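You operate a simulated robot arm through the tools that you are given. There is no shell and no other tool. Be economical: measure what you need, move in short steps, check, and stop when the job is done.

The job below is to be done with a simulated two-armed robot. You get a single attempt, and the scene is never put back.

Task
Hold the charger still, slot in the blue battery and switch it on.
Fine: the battery is in the bench drawer; shut that again. Where these are worked on the way, their far stop is far enough and under half their travel is too little: bench drawer.

The check looks at the end state, three seconds after you hand in, the way a careful person would. Anything else that was tipped, shoved, dropped, spilled or broken makes it a failure.

Robot
Two 7-joint arms with fingered hands on one trunk, on a base that drives. Base frame: it is fixed to the floor where the robot stands at the start and does not move with it; the origin is under the middle of the robot, x ahead of it, y to its left, z up. Lengths are in m, angles in degrees, forces in N, time in s.
The left shoulder is at the start at [0.077, 0.174, 0.958], the right one opposite. With the tool pointing down near the work surface each hand reaches from about 0.34 to 0.76 m from the robot's upright axis, wherever it stands, measured 20 degrees to its own side. Places, roughly: bench drawer [0.5, 0.1, 0.6]; switch of the teal charger [0.9, -0.3, 0.8]. Payload 3.8 kg a hand.
The tool frame of a hand sits at the grasp point between the pads (the TCP): z along the fingers, y along the line on which they close. The tips reach 0.026 m beyond it. The gripper opens to 0.132 m. The gripper's body begins 0.073 m behind the TCP. The gripper is a hand of 3 fingers: y runs from the thumb to the fingers, the wrist lies at [0, 0, -0.224] in the tool frame.
Orientation is told as [roll, pitch, yaw] about the base's x, y, z axes, in that order, counted from this pose: with the fingers straight down and closing along the base's y, the tool's x points along the base's -x, its y along +y and its z along -z.

Tools
- The arms move only by the tool drive_tool. It takes "left_deltas", "right_deltas" or both (then of equal length, played together; a hand with none holds still); each is a list of rows, each a list of 6 numbers: the turn, a rotation vector about the tool's x, y, z in units of 180 degrees (1.0 is 180 degrees), then the shift along the tool's x, y, z in units of 400 mm (1.0 is 400 mm). In form: [[rx, ry, rz, x, y, z], ...]. A call has 1 to 8 rows; each row is the pose to reach, as a shift and turn from the pose commanded when the call began, along the tool's axes at that moment. A call with a number of a shift or a turn outside -1 to 1 is refused whole. A row lasts 0.2 s, in which the tool goes at most 0.05 m and 8.6 degrees; a call with a longer step from one row to the next is refused whole. Where a pose cannot be reached the arm comes as near as it can. A force on the tool above 40 N (or 10 N above the force at the start of the call, whichever is more), or a blocked arm, ends the call early, and 0.2 s more pass. In this call time passes only in rows, and 0.2 s behind the last. It gives the time, the measured TCP pose, the force on the tool (base axes), the opening and the grip force at its end, in the units of the frame above (readings bear some noise), with the torque about the TCP (base axes, N m) and any sound that the robot's microphone picked up.
- Cameras (640 x 400 px; columns grow to the right, rows downward): "scene" is now at [0.1762, -0.0101, 0.8487]; the picture's right is [-0.12, -0.99, 0.00], its down [-0.20, 0.02, -0.98] and it looks along [0.97, -0.12, -0.20] (base axes); focal length 214 px, centre (320, 200). "left" rides on the left gripper at [-0.062, 0.003, -0.092] in its tool frame; the picture's right is [-0.05, -1.00, 0.00], its down [0.83, -0.04, -0.56] and it looks along [0.56, -0.03, 0.83] (tool axes); focal length 230 px, centre (320, 200). "right" rides on the right gripper at [0.061, 0.003, -0.092] in its tool frame; the picture's right is [-0.05, 1.00, 0.00], its down [-0.83, -0.04, -0.55] and it looks along [-0.55, -0.03, 0.83] (tool axes); focal length 230 px, centre (320, 200). There is no depth. A picture from a camera that has moved, and an enlarged one, comes with that camera's place and axes in the base frame and with its lens.
- get_image(camera): a new picture of that camera. No time passes.
- lift_body(by): slides the trunk up (or, below 0, down) by that many m; the arms and the scene camera ride with it, the base frame stays. It gives what a move gives, with no picture.
- steer(legs): drives the robot by 1 to 6 legs, each [ahead, left, turn to the left] in m, m and degrees, along the robot's own axes; the way and the turn of a leg run together, so that a leg with both is an arc; at most 1.5 m and 180 degrees a leg. The arms and the cameras ride along, it lands a little off, and it stops where it bumps. It gives what a move gives.
- set_fingers(finger1, finger2, thumb_bend, hand): sets how far each is bent, from 0 (flat) to 1 (curled in); at 0.3 the hand is open as for a grip, at 0.7 the pads meet at the TCP. One left out holds its place. A second passes; each finger stops where it meets its share of the squeeze, and holds until it gets a number again. It is the only way to open and close the hand. It gives what a move gives, with no picture; readings hold the bend of each and the force on the fingers (four entries, about 0 where the hand has none), thumb and palm.
- turn_head(pan, tilt): turns the head with the scene camera to pan (to the left, within 60 degrees either way) and tilt (down, from -29 to 69), counted from straight ahead of the robot. It gives what a move gives.
- enlarge(camera, box): a new picture of the part [left, top, right, bottom] of that camera's present view, enlarged. No time passes.
- finish_job(): hands the job in; it is judged then, once.

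Go step by step. Nothing tells you exact positions but the pictures and the camera data: compare them with the known pose of the tool, close in by small moves and look again before you grip or let go. The budget is 120 turns and 88 pictures, counting those below and the enlarged ones. Unless the task says otherwise, let go and move clear before handing in, and close with one line.

The tools are called after ">>>" by a JSON object that holds its "op" and its "data". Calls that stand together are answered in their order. drive_tool: Moves the arms, as the interface text tells. Its arguments: {"type":"object","properties":{"left_deltas":{"type":"array"},"right_deltas":{"type":"array"}},"required":[]} The other tools are called the same way: lift_body (by) slides the trunk up or down; set_fingers (finger1, finger2, thumb_bend, hand) moves the fingers one by one; steer (legs) drives the base; turn_head (pan, tilt) turns the head that bears the scene camera; get_image (camera) takes a picture; enlarge (camera, box) takes an enlarged picture of a part of a camera's view; finish_job () hands the job in.

At the start:

```text
t: 0.0
left_tcp_pos: [0.4332, 0.0752, 1.1148]
left_tcp_rot: [0.0, 0.0, 0.0]
left_ft_force: [0.4, 0.5, 0.3]
left_torque: [0.01, -0.04, -0.01]
left_finger_gap: 0.132
left_grip_force: 0.0
left_shape: jaw
left_bend: [0.3, 0.3, 0.3]
left_finger forces: [0.0, 0.1, 0.1, 0.0, 0.0, 0.1]
right_tcp_pos: [0.3496, -0.2665, 1.1393]
right_tcp_rot: [-0.1, 0.0, -0.1]
right_ft_force: [0.0, -0.4, -1.3]
right_torque: [-0.03, 0.0, -0.01]
right_finger_gap: 0.1322
right_grip_force: 0.2
right_shape: jaw
right_bend: [0.3, 0.3, 0.3]
right_finger forces: [0.0, 0.0, 0.0, 0.0, 0.0, 0.0]
trunk travel left (down, up): [-0.265, 0.217]
robot x, y, heading: [0.004, 0.0019, -0.3]
head pan, tilt: [-6.8, 11.5]
```

scene: 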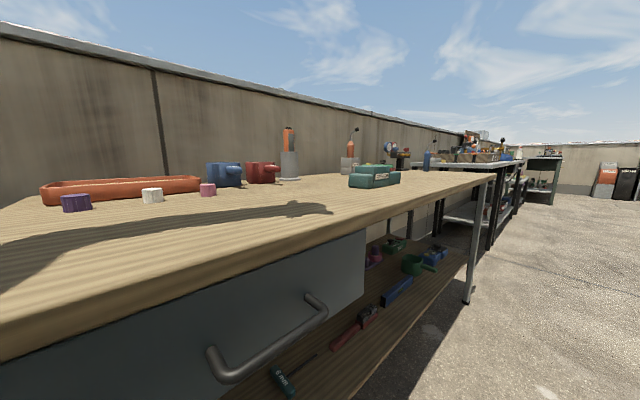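
right: 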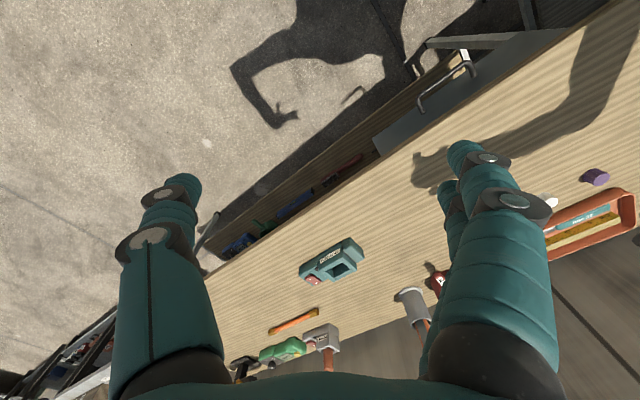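
left: 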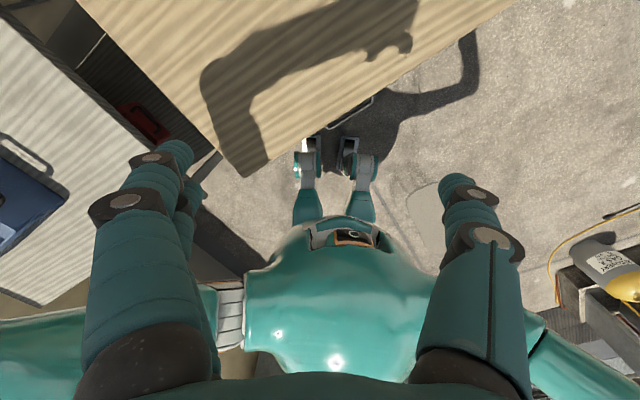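

The bench stands at an angle in front of me: the drawer with a bar handle is low at the front, and the teal charger is ahead and to the right on the top. I'll look down at the drawer and closer at the charger first.

>>> {"op": "turn_head", "data": {"pan": 0, "tilt": 40}}

>>> {"op": "get_image", "data": {"camera": "scene"}}

>>> {"op": "enlarge", "data": {"camera": "right", "box": [260, 210, 420, 310]}}

```text
t: 0.9
left_tcp_pos: [0.4327, 0.0743, 1.1139]
left_tcp_rot: [0.0, 0.1, 0.0]
left_ft_force: [0.8, -0.6, -0.3]
left_torque: [0.01, -0.02, 0.01]
left_finger_gap: 0.1319
left_grip_force: 0.1
left_shape: jaw
left_bend: [0.3, 0.3, 0.3]
left_finger forces: [0.0, 0.0, 0.0, 0.0, 0.0, 0.1]
right_tcp_pos: [0.3505, -0.2659, 1.1395]
right_tcp_rot: [0.0, -0.1, -0.1]
right_ft_force: [-1.1, 1.4, 1.2]
right_torque: [-0.01, -0.01, -0.02]
right_finger_gap: 0.1319
right_grip_force: 0.0
right_shape: jaw
right_bend: [0.3, 0.3, 0.3]
right_finger forces: [0.1, 0.1, 0.0, 0.0, 0.0, 0.0]
trunk travel left (down, up): [-0.265, 0.217]
robot x, y, heading: [-0.0033, 0.0037, -0.0]
head pan, tilt: [0.0, 40.0]
```

```text
84 pictures are left
camera scene: at [0.1687, 0.0009, 0.8034], right [0.0, -1.0, 0.0], down [-0.64, 0.0, -0.77], along [0.77, 0.0, -0.64], focal length 214 px, centre (320, 200)
```

scene: 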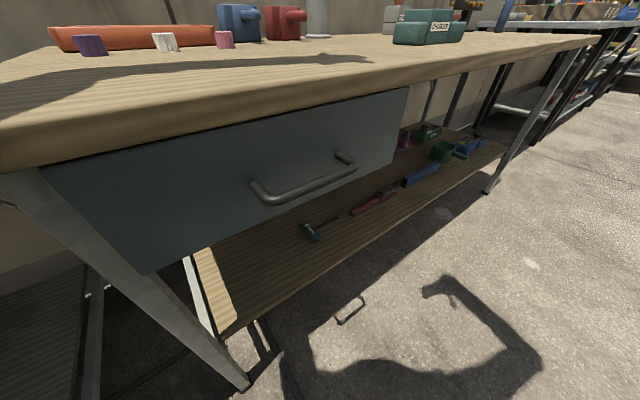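

```text
4.00 times, centred on (340, 260) of right
camera zoom: at [0.2874, -0.2639, 1.2318], right [0.05, 1.0, 0.0], down [0.83, -0.04, 0.56], along [0.56, -0.03, -0.83], focal length 920 px, centre (240, -40)
```

zoom: 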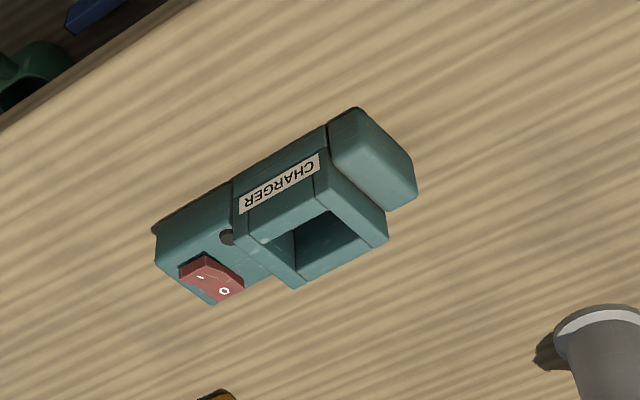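

The bench front runs about 52° to the right of my heading, and the drawer handle is around [0.35, 0.01, 0.68], too close to pull from here. Before backing off and turning to face the bench squarely, I'll check the space to the right and left.

>>> {"op": "turn_head", "data": {"pan": -60, "tilt": 35}}

>>> {"op": "get_image", "data": {"camera": "scene"}}

>>> {"op": "turn_head", "data": {"pan": 55, "tilt": 30}}

>>> {"op": "get_image", "data": {"camera": "scene"}}

```text
t: 2.2
left_tcp_pos: [0.4331, 0.0752, 1.1141]
left_tcp_rot: [0.0, 0.1, -0.1]
left_ft_force: [-0.9, 0.1, -0.5]
left_torque: [-0.06, 0.01, -0.02]
left_finger_gap: 0.1319
left_grip_force: 0.1
left_shape: jaw
left_bend: [0.3, 0.3, 0.3]
left_finger forces: [0.0, 0.0, 0.1, 0.0, 0.1, 0.0]
right_tcp_pos: [0.3502, -0.2663, 1.1412]
right_tcp_rot: [-0.1, -0.1, -0.1]
right_ft_force: [-0.4, 0.0, 0.0]
right_torque: [0.01, -0.02, -0.01]
right_finger_gap: 0.1317
right_grip_force: 0.1
right_shape: jaw
right_bend: [0.3, 0.3, 0.3]
right_finger forces: [0.0, 0.0, 0.1, 0.1, 0.0, 0.0]
trunk travel left (down, up): [-0.265, 0.217]
robot x, y, heading: [0.0004, 0.0013, 0.0]
head pan, tilt: [-60.0, 35.0]
```

```text
82 pictures are left
camera scene: at [0.1278, -0.0753, 0.8109], right [-0.87, -0.5, 0.0], down [-0.29, 0.5, -0.82], along [0.41, -0.71, -0.57], focal length 214 px, centre (320, 200)
```

scene: 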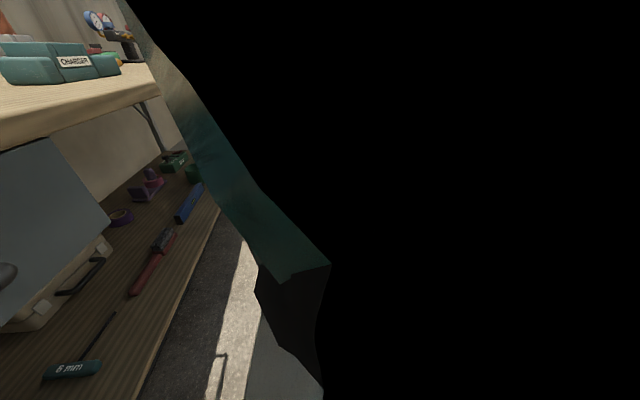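

```text
t: 4.2
left_tcp_pos: [0.4332, 0.0737, 1.1142]
left_tcp_rot: [0.0, 0.0, 0.1]
left_ft_force: [-0.6, 0.4, -0.2]
left_torque: [0.0, 0.02, 0.03]
left_finger_gap: 0.132
left_grip_force: 0.0
left_shape: jaw
left_bend: [0.3, 0.3, 0.3]
left_finger forces: [0.1, 0.1, 0.0, 0.1, 0.0, 0.0]
right_tcp_pos: [0.349, -0.2658, 1.1389]
right_tcp_rot: [0.0, -0.1, 0.0]
right_ft_force: [0.1, 0.4, 0.2]
right_torque: [-0.04, 0.05, 0.05]
right_finger_gap: 0.1318
right_grip_force: 0.1
right_shape: jaw
right_bend: [0.3, 0.3, 0.3]
right_finger forces: [0.0, 0.0, 0.0, 0.2, 0.0, 0.0]
trunk travel left (down, up): [-0.265, 0.217]
robot x, y, heading: [0.0024, 0.0027, -0.1]
head pan, tilt: [55.0, 30.0]
```

```text
81 pictures are left
camera scene: at [0.1356, 0.075, 0.8187], right [0.82, -0.57, 0.0], down [-0.29, -0.41, -0.87], along [0.5, 0.71, -0.5], focal length 214 px, centre (320, 200)
```

scene: 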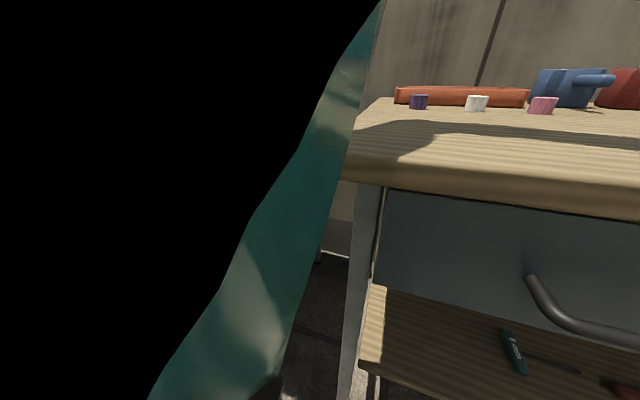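

My arms block the side views, but earlier pictures show open floor behind and to the right. I'll back off and then turn to face the drawer.

>>> {"op": "steer", "data": {"legs": [[-0.3, 0, 0], [0, 0, 38], [-0.1, -0.35, 0]]}}

>>> {"op": "turn_head", "data": {"pan": 0, "tilt": 25}}

>>> {"op": "get_image", "data": {"camera": "scene"}}

>>> {"op": "get_image", "data": {"camera": "right"}}

```text
t: 11.3
left_tcp_pos: [0.1362, -0.0216, 1.1157]
left_tcp_rot: [0.0, 0.0, 37.6]
left_ft_force: [0.0, -0.7, 0.6]
left_torque: [0.01, -0.03, 0.03]
left_finger_gap: 0.1319
left_grip_force: 0.0
left_shape: jaw
left_bend: [0.3, 0.3, 0.3]
left_finger forces: [0.0, 0.0, 0.1, 0.1, 0.0, 0.0]
right_tcp_pos: [0.2776, -0.3423, 1.1397]
right_tcp_rot: [0.1, -0.1, 37.4]
right_ft_force: [-0.8, -0.1, 0.3]
right_torque: [0.01, -0.02, 0.0]
right_finger_gap: 0.1318
right_grip_force: 0.1
right_shape: jaw
right_bend: [0.3, 0.3, 0.3]
right_finger forces: [0.1, 0.0, 0.0, 0.1, 0.1, 0.0]
trunk travel left (down, up): [-0.265, 0.217]
robot x, y, heading: [-0.1578, -0.3395, 37.5]
head pan, tilt: [55.0, 30.0]
```

```text
t: 12.5
left_tcp_pos: [0.1358, -0.0212, 1.1143]
left_tcp_rot: [0.0, 0.1, 37.5]
left_ft_force: [0.0, 0.1, -0.6]
left_torque: [-0.01, 0.03, 0.0]
left_finger_gap: 0.1318
left_grip_force: 0.1
left_shape: jaw
left_bend: [0.3, 0.3, 0.3]
left_finger forces: [0.0, 0.1, 0.1, 0.0, 0.0, 0.0]
right_tcp_pos: [0.2768, -0.3422, 1.1405]
right_tcp_rot: [0.0, -0.2, 37.3]
right_ft_force: [-0.7, -1.4, 0.9]
right_torque: [0.04, 0.0, 0.0]
right_finger_gap: 0.132
right_grip_force: 0.0
right_shape: jaw
right_bend: [0.3, 0.3, 0.3]
right_finger forces: [0.0, 0.0, 0.0, 0.1, 0.1, 0.0]
trunk travel left (down, up): [-0.265, 0.217]
robot x, y, heading: [-0.1629, -0.3398, 37.3]
head pan, tilt: [0.0, 25.0]
```

```text
80 pictures are left
camera scene: at [-0.0228, -0.2357, 0.8267], right [0.61, -0.79, 0.0], down [-0.34, -0.26, -0.91], along [0.72, 0.55, -0.42], focal length 214 px, centre (320, 200)
```

scene: 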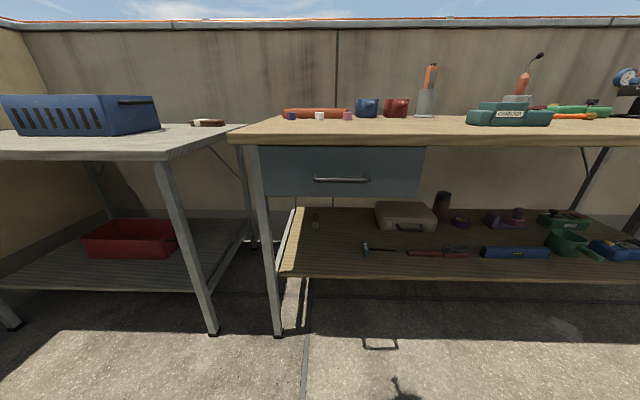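

```text
79 pictures are left
camera right: at [0.226, -0.3778, 1.2318], right [-0.57, 0.82, 0.0], down [0.69, 0.47, 0.56], along [0.46, 0.32, -0.83], focal length 230 px, centre (320, 200)
```

right: 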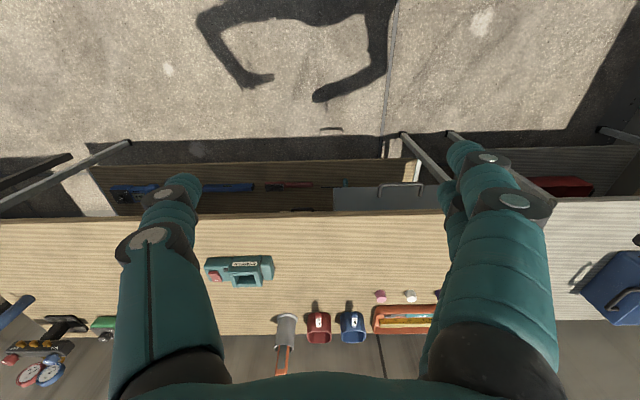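

The robot is now square to the bench: the top is at about z 0.77, and the handle bar is about 0.28 m out along the bench normal at z 0.67. I'll back off 0.2 m more, shift right 0.1 m, and start turning the left hand to point forward with its fingers closing vertically.

>>> {"op": "steer", "data": {"legs": [[-0.2, -0.1, 0]]}}

>>> {"op": "drive_tool", "data": {"left_deltas": [[-0.024, -0.024, 0.024, 0, 0, 0.02], [-0.048, -0.048, 0.048, 0, 0, 0.04], [-0.072, -0.072, 0.072, 0, 0, 0.06], [-0.096, -0.096, 0.096, -0.02, 0, 0.08], [-0.12, -0.12, 0.12, -0.04, 0, 0.1], [-0.144, -0.144, 0.144, -0.06, 0, 0.12], [-0.168, -0.168, 0.168, -0.08, 0, 0.14], [-0.1925, -0.1925, 0.1925, -0.1, 0, 0.16]]}}

>>> {"op": "drive_tool", "data": {"left_deltas": [[-0.024, -0.024, 0.024, 0, 0, 0], [-0.048, -0.048, 0.048, 0, 0, 0], [-0.072, -0.072, 0.072, 0, 0, 0], [-0.096, -0.096, 0.096, 0, 0, 0], [-0.12, -0.12, 0.12, 0, 0, 0], [-0.144, -0.144, 0.144, 0, 0, 0], [-0.168, -0.168, 0.168, 0, 0, 0], [-0.1925, -0.1925, 0.1925, 0, 0, 0]]}}

>>> {"op": "get_image", "data": {"camera": "scene"}}

```text
t: 14.2
left_tcp_pos: [0.0365, -0.2201, 1.1151]
left_tcp_rot: [0.1, -0.1, 37.9]
left_ft_force: [0.2, -0.5, -0.2]
left_torque: [-0.03, 0.0, -0.01]
left_finger_gap: 0.1318
left_grip_force: 0.1
left_shape: jaw
left_bend: [0.3, 0.3, 0.3]
left_finger forces: [0.1, 0.1, 0.0, 0.1, 0.0, 0.1]
right_tcp_pos: [0.1797, -0.5421, 1.14]
right_tcp_rot: [0.1, -0.1, 37.7]
right_ft_force: [-0.6, -1.0, 0.4]
right_torque: [0.02, -0.02, 0.0]
right_finger_gap: 0.1319
right_grip_force: 0.1
right_shape: jaw
right_bend: [0.3, 0.3, 0.3]
right_finger forces: [0.0, 0.0, 0.1, 0.0, 0.0, 0.0]
trunk travel left (down, up): [-0.265, 0.217]
robot x, y, heading: [-0.2594, -0.5444, 38.0]
head pan, tilt: [0.0, 25.0]
```

```text
t: 16.0
left_tcp_pos: [0.0699, -0.1959, 1.0508]
left_tcp_rot: [45.1, -19.5, -7.3]
left_ft_force: [0.5, -0.5, -0.3]
left_torque: [-0.02, -0.01, 0.0]
left_finger_gap: 0.1319
left_grip_force: 0.2
left_shape: jaw
left_bend: [0.3, 0.3, 0.3]
left_finger forces: [0.0, 0.0, 0.0, 0.0, 0.0, 0.1]
right_tcp_pos: [0.1805, -0.5393, 1.1392]
right_tcp_rot: [0.1, -0.1, 37.7]
right_ft_force: [0.1, -0.2, -0.9]
right_torque: [0.0, 0.0, -0.02]
right_finger_gap: 0.1321
right_grip_force: 0.1
right_shape: jaw
right_bend: [0.3, 0.3, 0.3]
right_finger forces: [0.0, 0.0, 0.0, 0.1, 0.0, 0.1]
trunk travel left (down, up): [-0.265, 0.217]
robot x, y, heading: [-0.2612, -0.5466, 38.0]
head pan, tilt: [0.0, 25.0]
```

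```text
t: 17.8
left_tcp_pos: [0.094, -0.1998, 1.057]
left_tcp_rot: [89.9, 0.1, -52.1]
left_ft_force: [-0.1, 0.4, -0.4]
left_torque: [-0.01, 0.01, 0.0]
left_finger_gap: 0.1318
left_grip_force: 0.0
left_shape: jaw
left_bend: [0.3, 0.3, 0.3]
left_finger forces: [0.0, 0.0, 0.0, 0.0, 0.0, 0.0]
left hand out of reach, approached as far as the arm can: row 7, 8
right_tcp_pos: [0.1833, -0.5408, 1.1399]
right_tcp_rot: [0.1, 0.0, 37.7]
right_ft_force: [0.1, -0.4, -0.3]
right_torque: [0.01, 0.04, 0.01]
right_finger_gap: 0.1319
right_grip_force: 0.0
right_shape: jaw
right_bend: [0.3, 0.3, 0.3]
right_finger forces: [0.0, 0.0, 0.0, 0.0, 0.0, 0.0]
trunk travel left (down, up): [-0.265, 0.217]
robot x, y, heading: [-0.258, -0.5433, 38.0]
head pan, tilt: [0.0, 25.0]
```

```text
78 pictures are left
camera scene: at [-0.119, -0.4353, 0.8265], right [0.61, -0.79, 0.0], down [-0.33, -0.26, -0.91], along [0.72, 0.56, -0.42], focal length 214 px, centre (320, 200)
```

scene: 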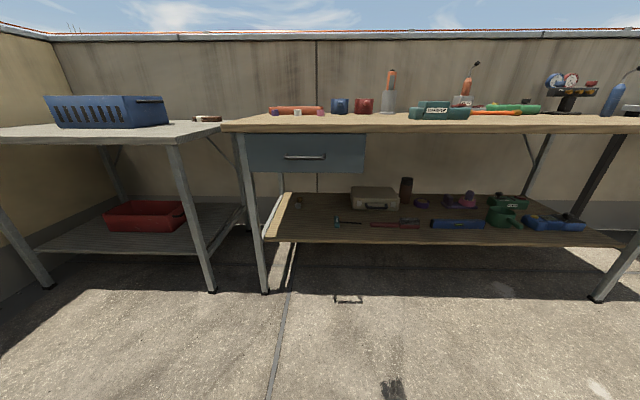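

The left hand now points at the bench with its fingers closing vertically, and the handle still measures about z 0.672. I'll lower the hand to that height, well short of the bench, and look.

>>> {"op": "drive_tool", "data": {"left_deltas": [[0, 0, 0, -0.003, -0.12, 0], [0, 0, 0, -0.006, -0.24, 0], [0, 0, 0, -0.009, -0.36, 0], [0, 0, 0, -0.012, -0.48, 0.02], [0, 0, 0, -0.015, -0.6, 0.04], [0, 0, 0, -0.018, -0.72, 0.07], [0, 0, 0, -0.021, -0.84, 0.1], [0, 0, 0, -0.025, -0.96, 0.12]]}}

>>> {"op": "get_image", "data": {"camera": "left"}}

>>> {"op": "get_image", "data": {"camera": "scene"}}

```text
t: 19.6
left_tcp_pos: [0.1384, -0.1777, 0.6738]
left_tcp_rot: [90.0, 0.0, -52.2]
left_ft_force: [-0.1, 0.1, 0.0]
left_torque: [-0.01, 0.02, 0.03]
left_finger_gap: 0.1319
left_grip_force: 0.0
left_shape: jaw
left_bend: [0.3, 0.3, 0.3]
left_finger forces: [0.0, 0.0, 0.1, 0.0, 0.0, 0.0]
left hand out of reach, approached as far as the arm can: row 1, 2
right_tcp_pos: [0.1808, -0.5397, 1.1401]
right_tcp_rot: [-0.1, 0.1, 37.7]
right_ft_force: [-0.3, -0.1, 0.5]
right_torque: [0.01, -0.01, -0.02]
right_finger_gap: 0.1317
right_grip_force: 0.1
right_shape: jaw
right_bend: [0.3, 0.3, 0.3]
right_finger forces: [0.0, 0.1, 0.0, 0.0, 0.1, 0.0]
trunk travel left (down, up): [-0.265, 0.217]
robot x, y, heading: [-0.258, -0.5401, 37.7]
head pan, tilt: [0.0, 25.0]
```

```text
77 pictures are left
camera left: at [0.1025, -0.2811, 0.6767], right [0.03, -0.04, -1.0], down [-0.95, 0.32, -0.04], along [0.32, 0.95, -0.03], focal length 230 px, centre (320, 200)
```

left: 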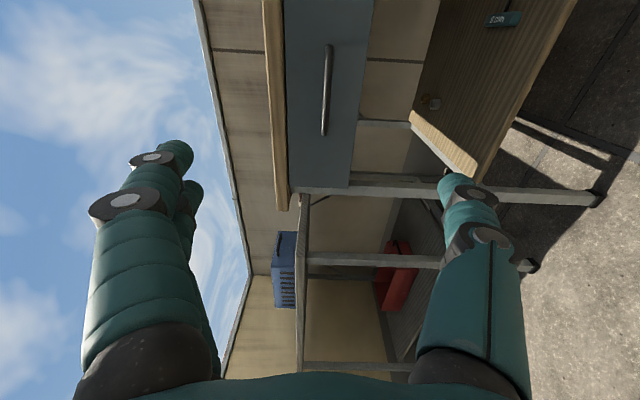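

```text
76 pictures are left
camera scene: at [-0.1197, -0.4353, 0.8266], right [0.61, -0.79, 0.0], down [-0.33, -0.26, -0.91], along [0.72, 0.56, -0.42], focal length 214 px, centre (320, 200)
```

scene: 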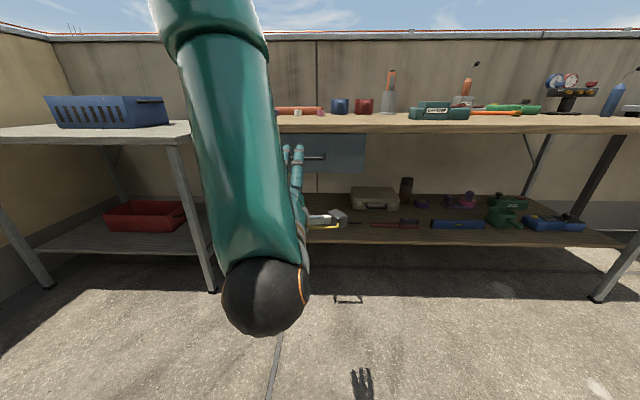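

The left wrist view puts the bar at about n = 0.277, u = 0.23, z = 0.666, in line with the hand. I'll advance most of the way and look again.

>>> {"op": "drive_tool", "data": {"left_deltas": [[0, 0, 0, -0.003, -0.004, 0.1], [0, 0, 0, -0.006, -0.008, 0.2], [0, 0, 0, -0.01, -0.012, 0.3], [0, 0, 0, -0.012, -0.016, 0.4], [0, 0, 0, -0.012, -0.018, 0.5]]}}

>>> {"op": "get_image", "data": {"camera": "left"}}

```text
t: 20.8
left_tcp_pos: [0.3088, -0.0767, 0.6762]
left_tcp_rot: [89.4, 0.1, -51.0]
left_ft_force: [0.0, 0.3, 0.4]
left_torque: [-0.02, 0.01, 0.01]
left_finger_gap: 0.1319
left_grip_force: 0.1
left_shape: jaw
left_bend: [0.3, 0.3, 0.3]
left_finger forces: [0.0, 0.1, 0.0, 0.0, 0.0, 0.0]
left hand out of reach, approached as far as the arm can: row 3, 4, 5
right_tcp_pos: [0.1809, -0.5401, 1.1413]
right_tcp_rot: [0.0, 0.1, 37.8]
right_ft_force: [-0.8, 0.9, 0.2]
right_torque: [-0.01, 0.04, -0.02]
right_finger_gap: 0.1319
right_grip_force: 0.0
right_shape: jaw
right_bend: [0.3, 0.3, 0.3]
right_finger forces: [0.0, 0.0, 0.0, 0.0, 0.0, 0.0]
trunk travel left (down, up): [-0.265, 0.217]
robot x, y, heading: [-0.2603, -0.5432, 37.9]
head pan, tilt: [0.0, 25.0]
```

```text
75 pictures are left
camera left: at [0.2763, -0.1816, 0.6791], right [0.02, -0.05, -1.0], down [-0.95, 0.3, -0.04], along [0.3, 0.95, -0.04], focal length 230 px, centre (320, 200)
```

left: 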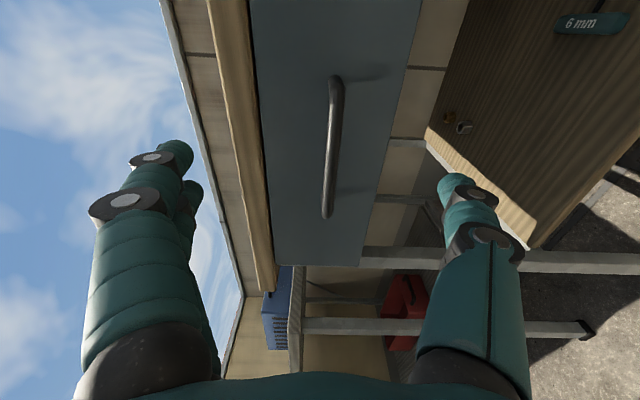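

The arm is at the end of its reach with the TCP about 8–9 cm short of the bar. I'll bring the base forward 0.08 m and check the height; the bar looks to be at z ≈ 0.663.

>>> {"op": "steer", "data": {"legs": [[0.06, 0, 0]]}}

>>> {"op": "drive_tool", "data": {"left_deltas": [[0, 0, 0, 0, -0.015, 0], [0, 0, 0, 0, -0.03, 0]]}}

>>> {"op": "get_image", "data": {"camera": "left"}}

>>> {"op": "get_image", "data": {"camera": "scene"}}

```text
t: 21.8
left_tcp_pos: [0.3573, -0.0402, 0.6741]
left_tcp_rot: [89.4, 0.0, -51.0]
left_ft_force: [-0.2, -0.3, -0.2]
left_torque: [0.03, -0.01, 0.01]
left_finger_gap: 0.1318
left_grip_force: 0.1
left_shape: jaw
left_bend: [0.3, 0.3, 0.3]
left_finger forces: [0.0, 0.0, 0.0, 0.1, 0.0, 0.1]
right_tcp_pos: [0.2301, -0.5043, 1.1408]
right_tcp_rot: [0.1, 0.0, 37.7]
right_ft_force: [0.2, 0.2, -0.1]
right_torque: [0.0, 0.0, 0.0]
right_finger_gap: 0.1318
right_grip_force: 0.2
right_shape: jaw
right_bend: [0.3, 0.3, 0.3]
right_finger forces: [0.0, 0.0, 0.0, 0.0, 0.0, 0.0]
trunk travel left (down, up): [-0.265, 0.217]
robot x, y, heading: [-0.2088, -0.511, 37.9]
head pan, tilt: [0.0, 25.0]
```

```text
t: 22.4
left_tcp_pos: [0.3572, -0.0417, 0.6631]
left_tcp_rot: [89.4, -0.1, -50.7]
left_ft_force: [0.5, 1.1, 0.4]
left_torque: [0.0, 0.0, 0.02]
left_finger_gap: 0.132
left_grip_force: 0.1
left_shape: jaw
left_bend: [0.3, 0.3, 0.3]
left_finger forces: [0.0, 0.0, 0.0, 0.1, 0.0, 0.1]
right_tcp_pos: [0.2289, -0.5034, 1.1399]
right_tcp_rot: [0.0, -0.1, 37.7]
right_ft_force: [-0.2, 0.4, 0.2]
right_torque: [-0.01, 0.01, -0.02]
right_finger_gap: 0.1319
right_grip_force: 0.1
right_shape: jaw
right_bend: [0.3, 0.3, 0.3]
right_finger forces: [0.0, 0.0, 0.0, 0.1, 0.0, 0.1]
trunk travel left (down, up): [-0.265, 0.217]
robot x, y, heading: [-0.2095, -0.5092, 38.0]
head pan, tilt: [0.0, 25.0]
```

```text
74 pictures are left
camera left: at [0.3246, -0.1465, 0.6677], right [0.02, -0.05, -1.0], down [-0.96, 0.29, -0.04], along [0.29, 0.96, -0.04], focal length 230 px, centre (320, 200)
```

left: 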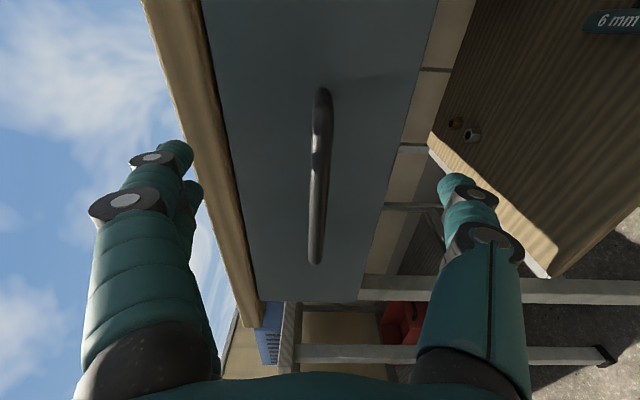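

```text
73 pictures are left
camera scene: at [-0.0721, -0.3987, 0.8267], right [0.61, -0.79, 0.0], down [-0.33, -0.26, -0.91], along [0.72, 0.55, -0.42], focal length 214 px, centre (320, 200)
```

scene: 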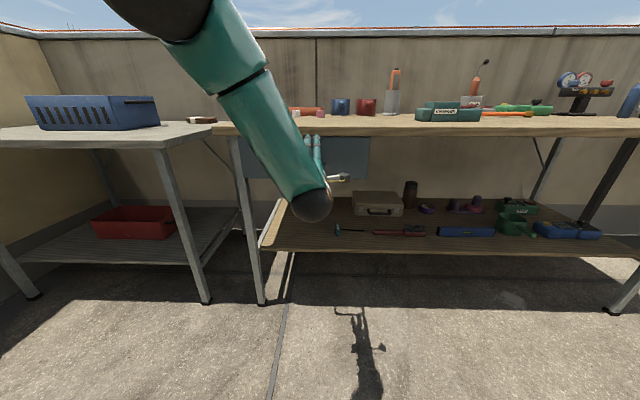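

The bar is centred vertically between the finger and thumb, and the TCP is about 3 cm short of it. I'll advance 2.5 cm and close gently.

>>> {"op": "drive_tool", "data": {"left_deltas": [[0, 0, 0, 0, 0, 0.02], [0, 0, 0, 0, 0, 0.04], [0, 0, 0, 0, 0, 0.065]]}}

>>> {"op": "get_image", "data": {"camera": "left"}}

```text
t: 23.2
left_tcp_pos: [0.3784, -0.0256, 0.6642]
left_tcp_rot: [89.2, 0.0, -50.5]
left_ft_force: [-0.3, 0.2, -0.6]
left_torque: [0.0, 0.0, 0.02]
left_finger_gap: 0.1319
left_grip_force: 0.0
left_shape: jaw
left_bend: [0.3, 0.3, 0.3]
left_finger forces: [0.1, 0.0, 0.1, 0.1, 0.1, 0.0]
right_tcp_pos: [0.2276, -0.504, 1.1399]
right_tcp_rot: [0.1, 0.0, 37.7]
right_ft_force: [-0.3, 0.6, 0.0]
right_torque: [-0.01, 0.01, 0.02]
right_finger_gap: 0.1318
right_grip_force: 0.1
right_shape: jaw
right_bend: [0.3, 0.3, 0.3]
right_finger forces: [0.0, 0.0, 0.0, 0.0, 0.0, 0.0]
trunk travel left (down, up): [-0.265, 0.217]
robot x, y, heading: [-0.2133, -0.5065, 37.7]
head pan, tilt: [0.0, 25.0]
```

```text
72 pictures are left
camera left: at [0.3456, -0.1305, 0.6683], right [0.02, -0.05, -1.0], down [-0.96, 0.29, -0.03], along [0.29, 0.96, -0.04], focal length 230 px, centre (320, 200)
```

left: 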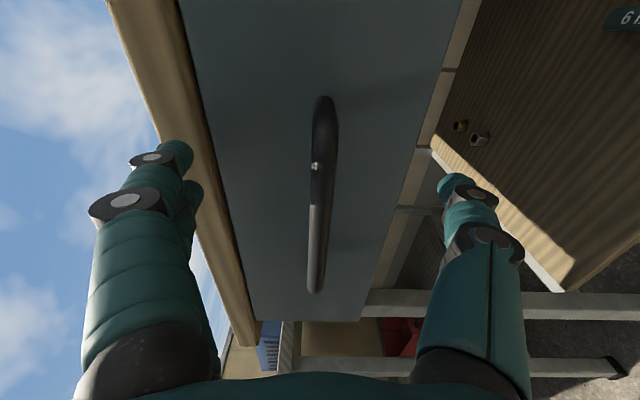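

By the longest-baseline estimate the bar now sits right at the TCP. I'll close the hand on it.

>>> {"op": "set_fingers", "data": {"hand": "left", "finger1": 0.7, "finger2": 0.7, "thumb_bend": 0.7}}

>>> {"op": "get_image", "data": {"camera": "left"}}

```text
t: 24.2
left_tcp_pos: [0.3787, -0.0266, 0.663]
left_tcp_rot: [89.2, 0.0, -50.5]
left_ft_force: [1.4, 0.1, -1.0]
left_torque: [-0.03, 0.02, 0.0]
left_finger_gap: 0.0066
left_grip_force: 0.7
left_shape: fingers
left_bend: [0.7, 0.7, 0.7]
left_finger forces: [0.1, 0.0, 0.1, 0.0, 0.8, 0.1]
right_tcp_pos: [0.2299, -0.5051, 1.1395]
right_tcp_rot: [-0.1, -0.1, 37.7]
right_ft_force: [0.2, -0.3, 0.8]
right_torque: [0.02, -0.03, -0.03]
right_finger_gap: 0.1321
right_grip_force: 0.0
right_shape: jaw
right_bend: [0.3, 0.3, 0.3]
right_finger forces: [0.0, 0.0, 0.0, 0.1, 0.0, 0.1]
trunk travel left (down, up): [-0.265, 0.217]
robot x, y, heading: [-0.2103, -0.5092, 37.9]
head pan, tilt: [0.0, 25.0]
```

```text
71 pictures are left
camera left: at [0.3454, -0.1307, 0.668], right [0.02, -0.05, -1.0], down [-0.96, 0.29, -0.03], along [0.29, 0.96, -0.04], focal length 230 px, centre (320, 200)
```

left: 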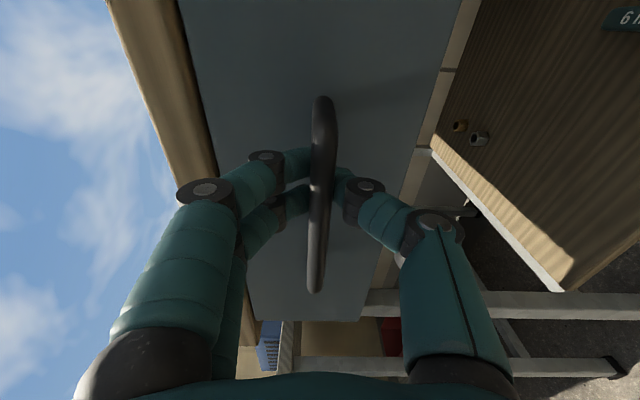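

The pads met behind the bar, so the hand is hooked around the handle. I'll pull back 5 cm and see whether the drawer follows.

>>> {"op": "drive_tool", "data": {"left_deltas": [[0, 0, 0, 0, 0, -0.03], [0, 0, 0, 0, 0, -0.06], [0, 0, 0, 0, 0, -0.1], [0, 0, 0, 0, 0, -0.15]]}}

>>> {"op": "get_image", "data": {"camera": "left"}}

```text
t: 25.2
left_tcp_pos: [0.3293, -0.0635, 0.6634]
left_tcp_rot: [89.4, 0.0, -51.0]
left_ft_force: [-0.2, -0.7, -1.2]
left_torque: [0.0, 0.0, -0.02]
left_finger_gap: 0.0074
left_grip_force: 1.3
left_shape: fingers
left_bend: [0.7, 0.69, 0.69]
left_finger forces: [0.0, 0.3, 0.0, 0.1, 1.0, 0.0]
right_tcp_pos: [0.2293, -0.5049, 1.1394]
right_tcp_rot: [0.0, -0.1, 37.7]
right_ft_force: [-0.4, 0.0, -0.3]
right_torque: [-0.01, -0.02, -0.04]
right_finger_gap: 0.132
right_grip_force: 0.0
right_shape: jaw
right_bend: [0.3, 0.3, 0.3]
right_finger forces: [0.0, 0.1, 0.0, 0.0, 0.0, 0.0]
trunk travel left (down, up): [-0.265, 0.217]
robot x, y, heading: [-0.2122, -0.5074, 37.8]
head pan, tilt: [0.0, 25.0]
```

```text
70 pictures are left
camera left: at [0.2959, -0.1671, 0.6673], right [0.02, -0.05, -1.0], down [-0.95, 0.3, -0.04], along [0.3, 0.95, -0.04], focal length 230 px, centre (320, 200)
```

left: 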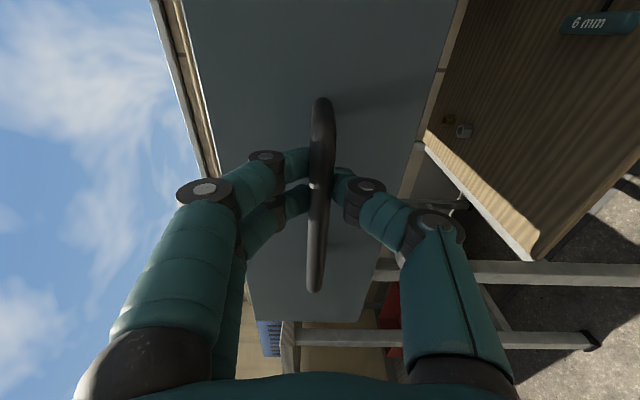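

The drawer is following the hand, so I'll keep pulling.

>>> {"op": "drive_tool", "data": {"left_deltas": [[0, 0, 0, 0, 0, -0.07], [0, 0, 0, 0, 0, -0.14], [0, 0, 0, 0, 0, -0.21], [0, 0, 0, 0, 0, -0.28], [0, 0, 0, 0, 0, -0.35], [0, 0, 0, 0, 0, -0.42], [0, 0, 0, 0, 0, -0.49]]}}

>>> {"op": "get_image", "data": {"camera": "scene"}}

```text
t: 26.8
left_tcp_pos: [0.1778, -0.1878, 0.6653]
left_tcp_rot: [89.4, -0.1, -51.1]
left_ft_force: [0.7, -1.3, -2.1]
left_torque: [-0.02, -0.01, 0.0]
left_finger_gap: 0.0071
left_grip_force: 0.7
left_shape: fingers
left_bend: [0.7, 0.7, 0.7]
left_finger forces: [0.1, 0.1, 0.0, 0.0, 0.7, 0.0]
right_tcp_pos: [0.2284, -0.5053, 1.1402]
right_tcp_rot: [0.1, -0.1, 37.5]
right_ft_force: [-0.4, 0.3, -0.3]
right_torque: [-0.01, 0.02, -0.02]
right_finger_gap: 0.1321
right_grip_force: 0.0
right_shape: jaw
right_bend: [0.3, 0.3, 0.3]
right_finger forces: [0.0, 0.0, 0.1, 0.0, 0.1, 0.0]
trunk travel left (down, up): [-0.265, 0.217]
robot x, y, heading: [-0.2115, -0.5062, 37.8]
head pan, tilt: [0.0, 25.0]
```

```text
69 pictures are left
camera scene: at [-0.0721, -0.3993, 0.8268], right [0.61, -0.79, 0.0], down [-0.33, -0.26, -0.91], along [0.72, 0.56, -0.42], focal length 214 px, centre (320, 200)
```

scene: 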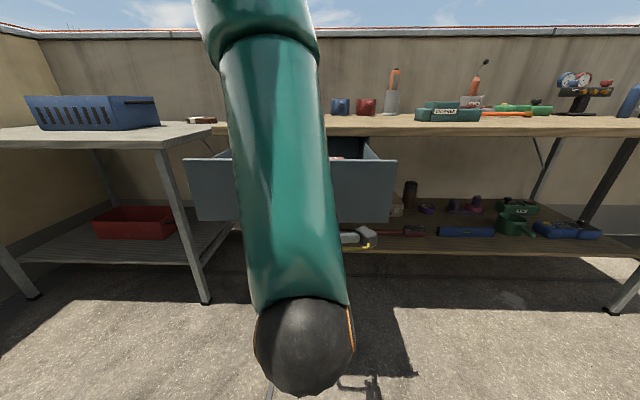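

The drawer is out about 25 cm; I'll go on gently to find its stop.

>>> {"op": "drive_tool", "data": {"left_deltas": [[0, 0, 0, 0, 0, -0.05], [0, 0, 0, 0, 0, -0.1], [0, 0, 0, 0, 0, -0.15], [0, 0, 0, 0, 0, -0.2], [0, 0, 0, 0, 0, -0.25]]}}

>>> {"op": "get_image", "data": {"camera": "right"}}

```text
t: 28.0
left_tcp_pos: [0.1038, -0.2509, 0.6715]
left_tcp_rot: [89.4, 0.0, -51.0]
left_ft_force: [-0.2, -0.3, -1.2]
left_torque: [0.01, -0.02, 0.04]
left_finger_gap: 0.0063
left_grip_force: 0.0
left_shape: fingers
left_bend: [0.7, 0.7, 0.7]
left_finger forces: [0.1, 0.0, 0.0, 0.0, 0.1, 0.1]
left hand out of reach, approached as far as the arm can: row 2, 3, 4, 5
right_tcp_pos: [0.2289, -0.5042, 1.1413]
right_tcp_rot: [0.0, -0.1, 37.7]
right_ft_force: [0.5, 0.9, -0.1]
right_torque: [0.03, -0.02, -0.01]
right_finger_gap: 0.1319
right_grip_force: 0.1
right_shape: jaw
right_bend: [0.3, 0.3, 0.3]
right_finger forces: [0.0, 0.0, 0.0, 0.0, 0.1, 0.0]
trunk travel left (down, up): [-0.265, 0.217]
robot x, y, heading: [-0.2101, -0.5091, 38.0]
head pan, tilt: [0.0, 25.0]
```

```text
68 pictures are left
camera right: at [0.1771, -0.54, 1.2318], right [-0.57, 0.82, 0.0], down [0.68, 0.47, 0.56], along [0.46, 0.32, -0.83], focal length 230 px, centre (320, 200)
```

right: 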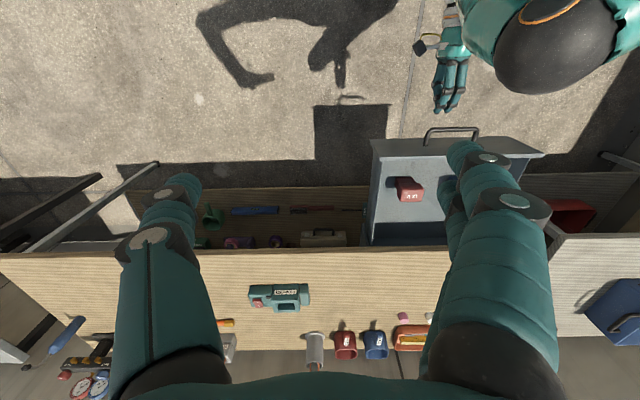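

The drawer reached its stop and the hand slid off the handle. A red battery is visible in the drawer, with part of the view blocked by my own fingers. I'll move the left hand out to the left and the right hand over the drawer for a clear look.

>>> {"op": "drive_tool", "data": {"left_deltas": [[0, 0, 0, 0.08, 0, -0.02], [0, 0, 0, 0.16, 0, -0.02], [0, 0, 0, 0.24, 0, -0.02], [0, 0, 0, 0.32, 0, -0.02], [0, 0, 0, 0.4, 0, -0.02]], "right_deltas": [[0, 0, 0, 0, 0.08, 0], [0, 0, 0, 0, 0.16, 0], [0, 0, 0, 0, 0.24, 0], [0, 0, 0, 0, 0.32, 0], [0, 0, 0, 0, 0.4, 0]]}}

>>> {"op": "get_image", "data": {"camera": "right"}}

>>> {"op": "get_image", "data": {"camera": "scene"}}

```text
t: 29.2
left_tcp_pos: [0.0538, -0.2066, 0.7268]
left_tcp_rot: [89.0, -0.1, -50.8]
left_ft_force: [-0.8, 0.2, 0.3]
left_torque: [-0.01, 0.0, 0.01]
left_finger_gap: 0.0059
left_grip_force: 0.0
left_shape: fingers
left_bend: [0.7, 0.7, 0.7]
left_finger forces: [0.0, 0.0, 0.0, 0.0, 0.0, 0.1]
left hand out of reach, approached as far as the arm can: row 1, 2, 3, 4, 5
right_tcp_pos: [0.1499, -0.4251, 1.1194]
right_tcp_rot: [0.0, -0.2, 37.7]
right_ft_force: [-0.1, 0.7, 0.3]
right_torque: [0.01, 0.0, -0.03]
right_finger_gap: 0.1318
right_grip_force: 0.1
right_shape: jaw
right_bend: [0.3, 0.3, 0.3]
right_finger forces: [0.0, 0.0, 0.0, 0.0, 0.0, 0.0]
right hand out of reach, approached as far as the arm can: row 3, 4, 5
trunk travel left (down, up): [-0.265, 0.217]
robot x, y, heading: [-0.2126, -0.508, 37.9]
head pan, tilt: [0.0, 25.0]
```

```text
67 pictures are left
camera right: at [0.0986, -0.4604, 1.2118], right [-0.57, 0.82, 0.0], down [0.68, 0.47, 0.56], along [0.46, 0.32, -0.83], focal length 230 px, centre (320, 200)
```

right: 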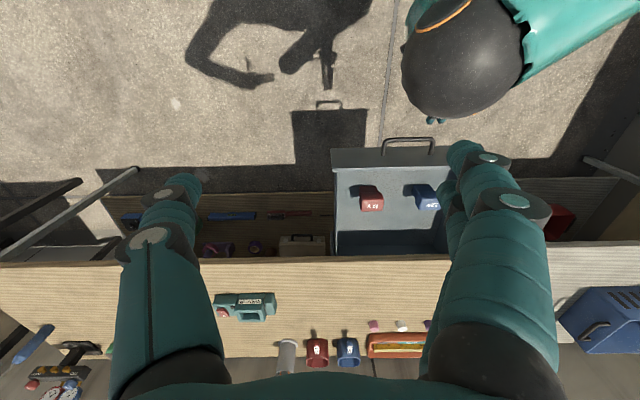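

```text
66 pictures are left
camera scene: at [-0.072, -0.3988, 0.8267], right [0.61, -0.79, 0.0], down [-0.33, -0.26, -0.91], along [0.72, 0.55, -0.42], focal length 214 px, centre (320, 200)
```

scene: 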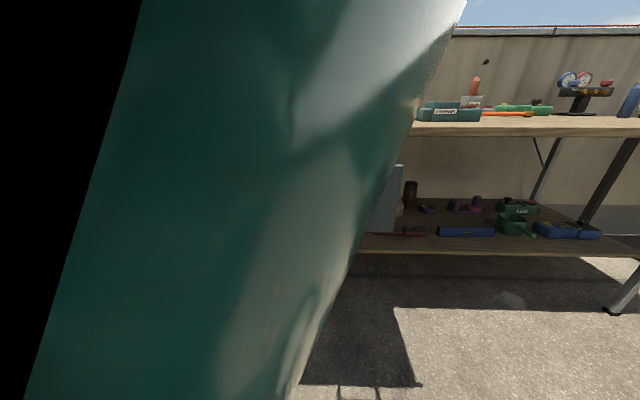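

Both batteries are in the drawer: red to the right, blue to the left. I'll zoom in on them and the charger.

>>> {"op": "enlarge", "data": {"camera": "right", "box": [330, 130, 460, 260]}}

>>> {"op": "enlarge", "data": {"camera": "right", "box": [205, 280, 285, 330]}}

```text
3.08 times, centred on (395, 195) of right
camera zoom: at [0.0986, -0.4604, 1.2118], right [-0.57, 0.82, 0.0], down [0.68, 0.47, 0.56], along [0.46, 0.32, -0.83], focal length 708 px, centre (89, 215)
```

zoom: 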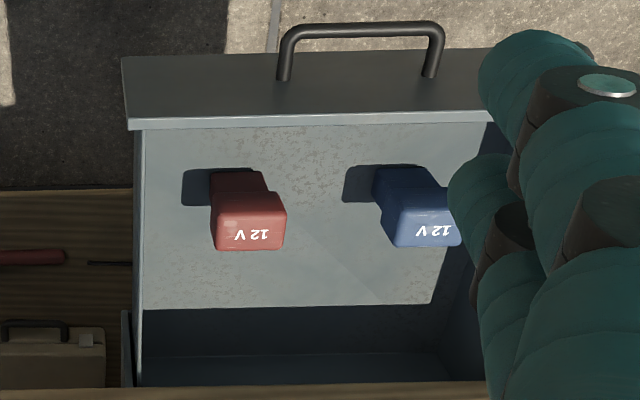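

```text
8.00 times, centred on (245, 305) of right
camera zoom: at [0.0986, -0.4604, 1.2118], right [-0.57, 0.82, 0.0], down [0.68, 0.47, 0.56], along [0.46, 0.32, -0.83], focal length 1841 px, centre (920, -640)
```

zoom: 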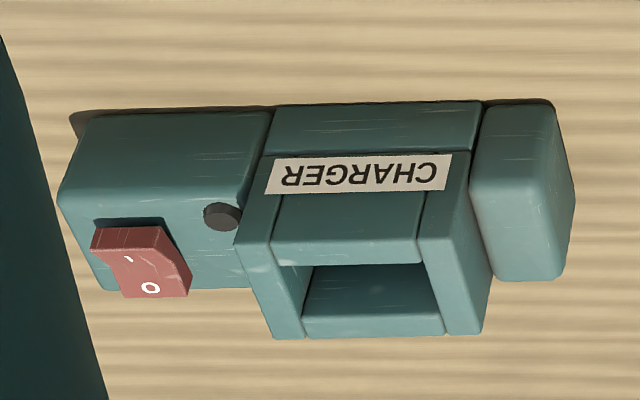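

Blue battery: upright on a narrow stem with a wide "12 V" cap, at about n = 0.164, u = 0.15, cap top z ≈ 0.70. The charger slot opens upward. I'll shift the base left so the right hand can reach the battery straight on.

>>> {"op": "steer", "data": {"legs": [[0, 0.24, 0]]}}

>>> {"op": "get_image", "data": {"camera": "right"}}

>>> {"op": "get_image", "data": {"camera": "scene"}}

```text
t: 31.9
left_tcp_pos: [-0.0923, -0.0195, 0.7273]
left_tcp_rot: [89.1, 0.0, -50.6]
left_ft_force: [0.5, 0.7, -0.3]
left_torque: [0.01, 0.03, -0.03]
left_finger_gap: 0.0063
left_grip_force: 0.1
left_shape: fingers
left_bend: [0.7, 0.7, 0.7]
left_finger forces: [0.1, 0.0, 0.0, 0.0, 0.0, 0.0]
right_tcp_pos: [0.004, -0.236, 1.1216]
right_tcp_rot: [0.1, -0.1, 37.9]
right_ft_force: [0.0, 0.0, -0.5]
right_torque: [0.0, -0.03, 0.01]
right_finger_gap: 0.132
right_grip_force: 0.1
right_shape: jaw
right_bend: [0.3, 0.3, 0.3]
right_finger forces: [0.0, 0.0, 0.0, 0.0, 0.0, 0.0]
trunk travel left (down, up): [-0.265, 0.217]
robot x, y, heading: [-0.357, -0.3171, 38.0]
head pan, tilt: [0.0, 25.0]
```

```text
63 pictures are left
camera right: at [-0.0473, -0.2721, 1.212], right [-0.57, 0.82, 0.0], down [0.68, 0.47, 0.56], along [0.46, 0.32, -0.83], focal length 230 px, centre (320, 200)
```

right: 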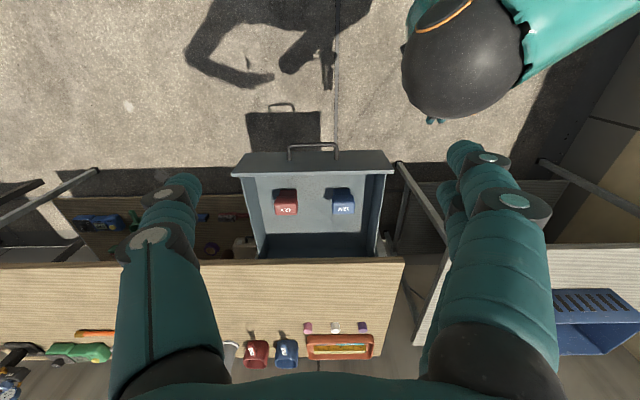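

```text
62 pictures are left
camera scene: at [-0.218, -0.2107, 0.8267], right [0.61, -0.79, 0.0], down [-0.33, -0.26, -0.91], along [0.72, 0.56, -0.42], focal length 214 px, centre (320, 200)
```

scene: 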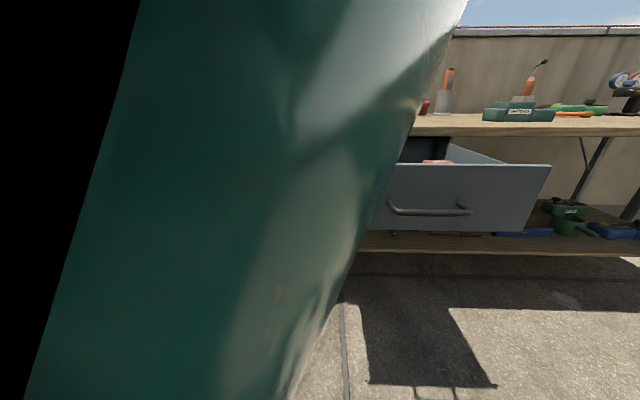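

Triangulating gives the blue cap at about n = 0.18, u = 0.138, z = 0.68. I'll move the right hand to 20 cm above it.

>>> {"op": "drive_tool", "data": {"right_deltas": [[0, 0, 0, -0.101, 0.0156, 0.068], [0, 0, 0, -0.202, 0.031, 0.137], [0, 0, 0, -0.303, 0.047, 0.205], [0, 0, 0, -0.404, 0.0625, 0.274], [0, 0, 0, -0.505, 0.078, 0.342], [0, 0, 0, -0.606, 0.094, 0.41], [0, 0, 0, -0.707, 0.11, 0.48], [0, 0, 0, -0.808, 0.125, 0.545]]}}

>>> {"op": "get_image", "data": {"camera": "right"}}

```text
t: 33.7
left_tcp_pos: [-0.0923, -0.0188, 0.7274]
left_tcp_rot: [89.1, 0.0, -50.7]
left_ft_force: [0.1, 0.4, 0.5]
left_torque: [0.0, -0.02, -0.02]
left_finger_gap: 0.0061
left_grip_force: 0.0
left_shape: fingers
left_bend: [0.7, 0.7, 0.7]
left_finger forces: [0.0, 0.0, 0.0, 0.0, 0.0, 0.0]
right_tcp_pos: [0.1616, -0.1624, 0.9725]
right_tcp_rot: [0.1, -0.1, 37.8]
right_ft_force: [0.7, -0.5, 0.3]
right_torque: [0.02, 0.0, 0.0]
right_finger_gap: 0.132
right_grip_force: 0.0
right_shape: jaw
right_bend: [0.3, 0.3, 0.3]
right_finger forces: [0.0, 0.0, 0.0, 0.1, 0.1, 0.0]
right hand out of reach, approached as far as the arm can: row 1, 2, 3, 4, 5, 6, 7, 8
trunk travel left (down, up): [-0.265, 0.217]
robot x, y, heading: [-0.356, -0.3217, 38.0]
head pan, tilt: [0.0, 25.0]
```

```text
61 pictures are left
camera right: at [0.1105, -0.1989, 1.0649], right [-0.57, 0.82, 0.0], down [0.68, 0.47, 0.56], along [0.46, 0.32, -0.83], focal length 230 px, centre (320, 200)
```

right: 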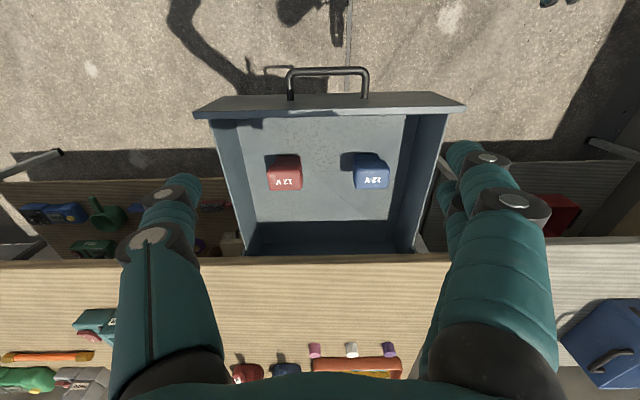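

The arm couldn't hold the straight line up high. I'll try again from here, going lower.

>>> {"op": "drive_tool", "data": {"right_deltas": [[0, 0, 0, -0.05, 0.04, 0.04], [0, 0, 0, -0.1, 0.08, 0.07], [0, 0, 0, -0.15, 0.12, 0.1], [0, 0, 0, -0.2, 0.16, 0.13], [0, 0, 0, -0.26, 0.2, 0.15], [0, 0, 0, -0.32, 0.22, 0.17], [0, 0, 0, -0.385, 0.225, 0.18]]}}

>>> {"op": "get_image", "data": {"camera": "right"}}

```text
t: 35.3
left_tcp_pos: [-0.0937, -0.0193, 0.7268]
left_tcp_rot: [89.2, 0.0, -50.8]
left_ft_force: [-0.6, -1.0, 0.4]
left_torque: [0.02, -0.01, -0.02]
left_finger_gap: 0.0062
left_grip_force: 0.0
left_shape: fingers
left_bend: [0.7, 0.7, 0.7]
left_finger forces: [0.0, 0.0, 0.0, 0.0, 0.1, 0.0]
right_tcp_pos: [0.2144, -0.1584, 0.9157]
right_tcp_rot: [0.1, -0.2, 37.7]
right_ft_force: [-1.2, 0.5, 0.2]
right_torque: [-0.03, -0.04, 0.0]
right_finger_gap: 0.132
right_grip_force: 0.1
right_shape: jaw
right_bend: [0.3, 0.3, 0.3]
right_finger forces: [0.1, 0.1, 0.0, 0.1, 0.1, 0.1]
right hand out of reach, approached as far as the arm can: row 1, 2, 3, 4, 5, 6, 7
trunk travel left (down, up): [-0.265, 0.217]
robot x, y, heading: [-0.3577, -0.3151, 37.9]
head pan, tilt: [0.0, 25.0]
```

```text
60 pictures are left
camera right: at [0.163, -0.1944, 1.0064], right [-0.57, 0.82, 0.0], down [0.68, 0.47, 0.56], along [0.46, 0.32, -0.83], focal length 230 px, centre (320, 200)
```

right: 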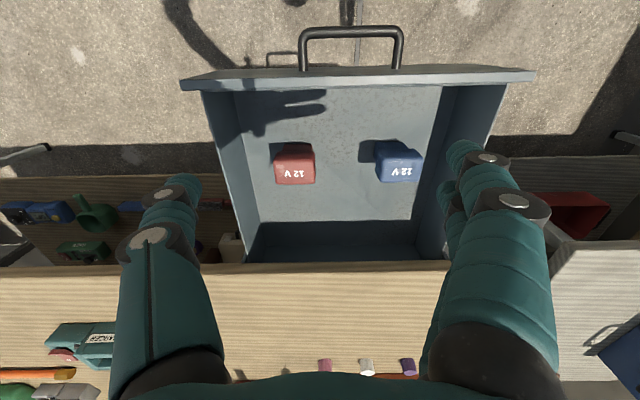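

The right arm is near an inward limit here, so I'll bring the base forward and left to put the battery about 20° to its right side.

>>> {"op": "steer", "data": {"legs": [[0.08, 0.12, 0]]}}

>>> {"op": "get_image", "data": {"camera": "right"}}

```text
t: 37.0
left_tcp_pos: [-0.1003, 0.1243, 0.7265]
left_tcp_rot: [89.1, 0.0, -50.9]
left_ft_force: [0.1, 0.2, 0.3]
left_torque: [-0.01, 0.0, 0.0]
left_finger_gap: 0.0063
left_grip_force: 0.0
left_shape: fingers
left_bend: [0.7, 0.7, 0.7]
left_finger forces: [0.1, 0.1, 0.0, 0.0, 0.1, 0.1]
right_tcp_pos: [0.2066, -0.0174, 0.9143]
right_tcp_rot: [0.1, -0.2, 37.6]
right_ft_force: [-0.9, -0.2, 0.2]
right_torque: [0.0, -0.03, 0.01]
right_finger_gap: 0.1317
right_grip_force: 0.0
right_shape: jaw
right_bend: [0.3, 0.3, 0.3]
right_finger forces: [0.0, 0.0, 0.1, 0.0, 0.0, 0.1]
trunk travel left (down, up): [-0.265, 0.217]
robot x, y, heading: [-0.365, -0.1743, 37.4]
head pan, tilt: [0.0, 25.0]
```

```text
59 pictures are left
camera right: at [0.1556, -0.0529, 1.0055], right [-0.57, 0.82, 0.0], down [0.68, 0.47, 0.56], along [0.46, 0.32, -0.83], focal length 230 px, centre (320, 200)
```

right: 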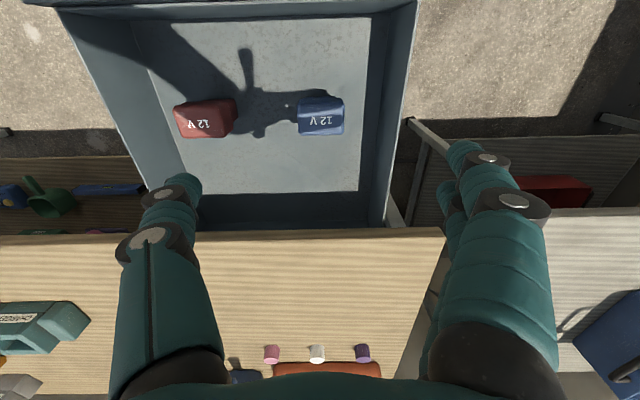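

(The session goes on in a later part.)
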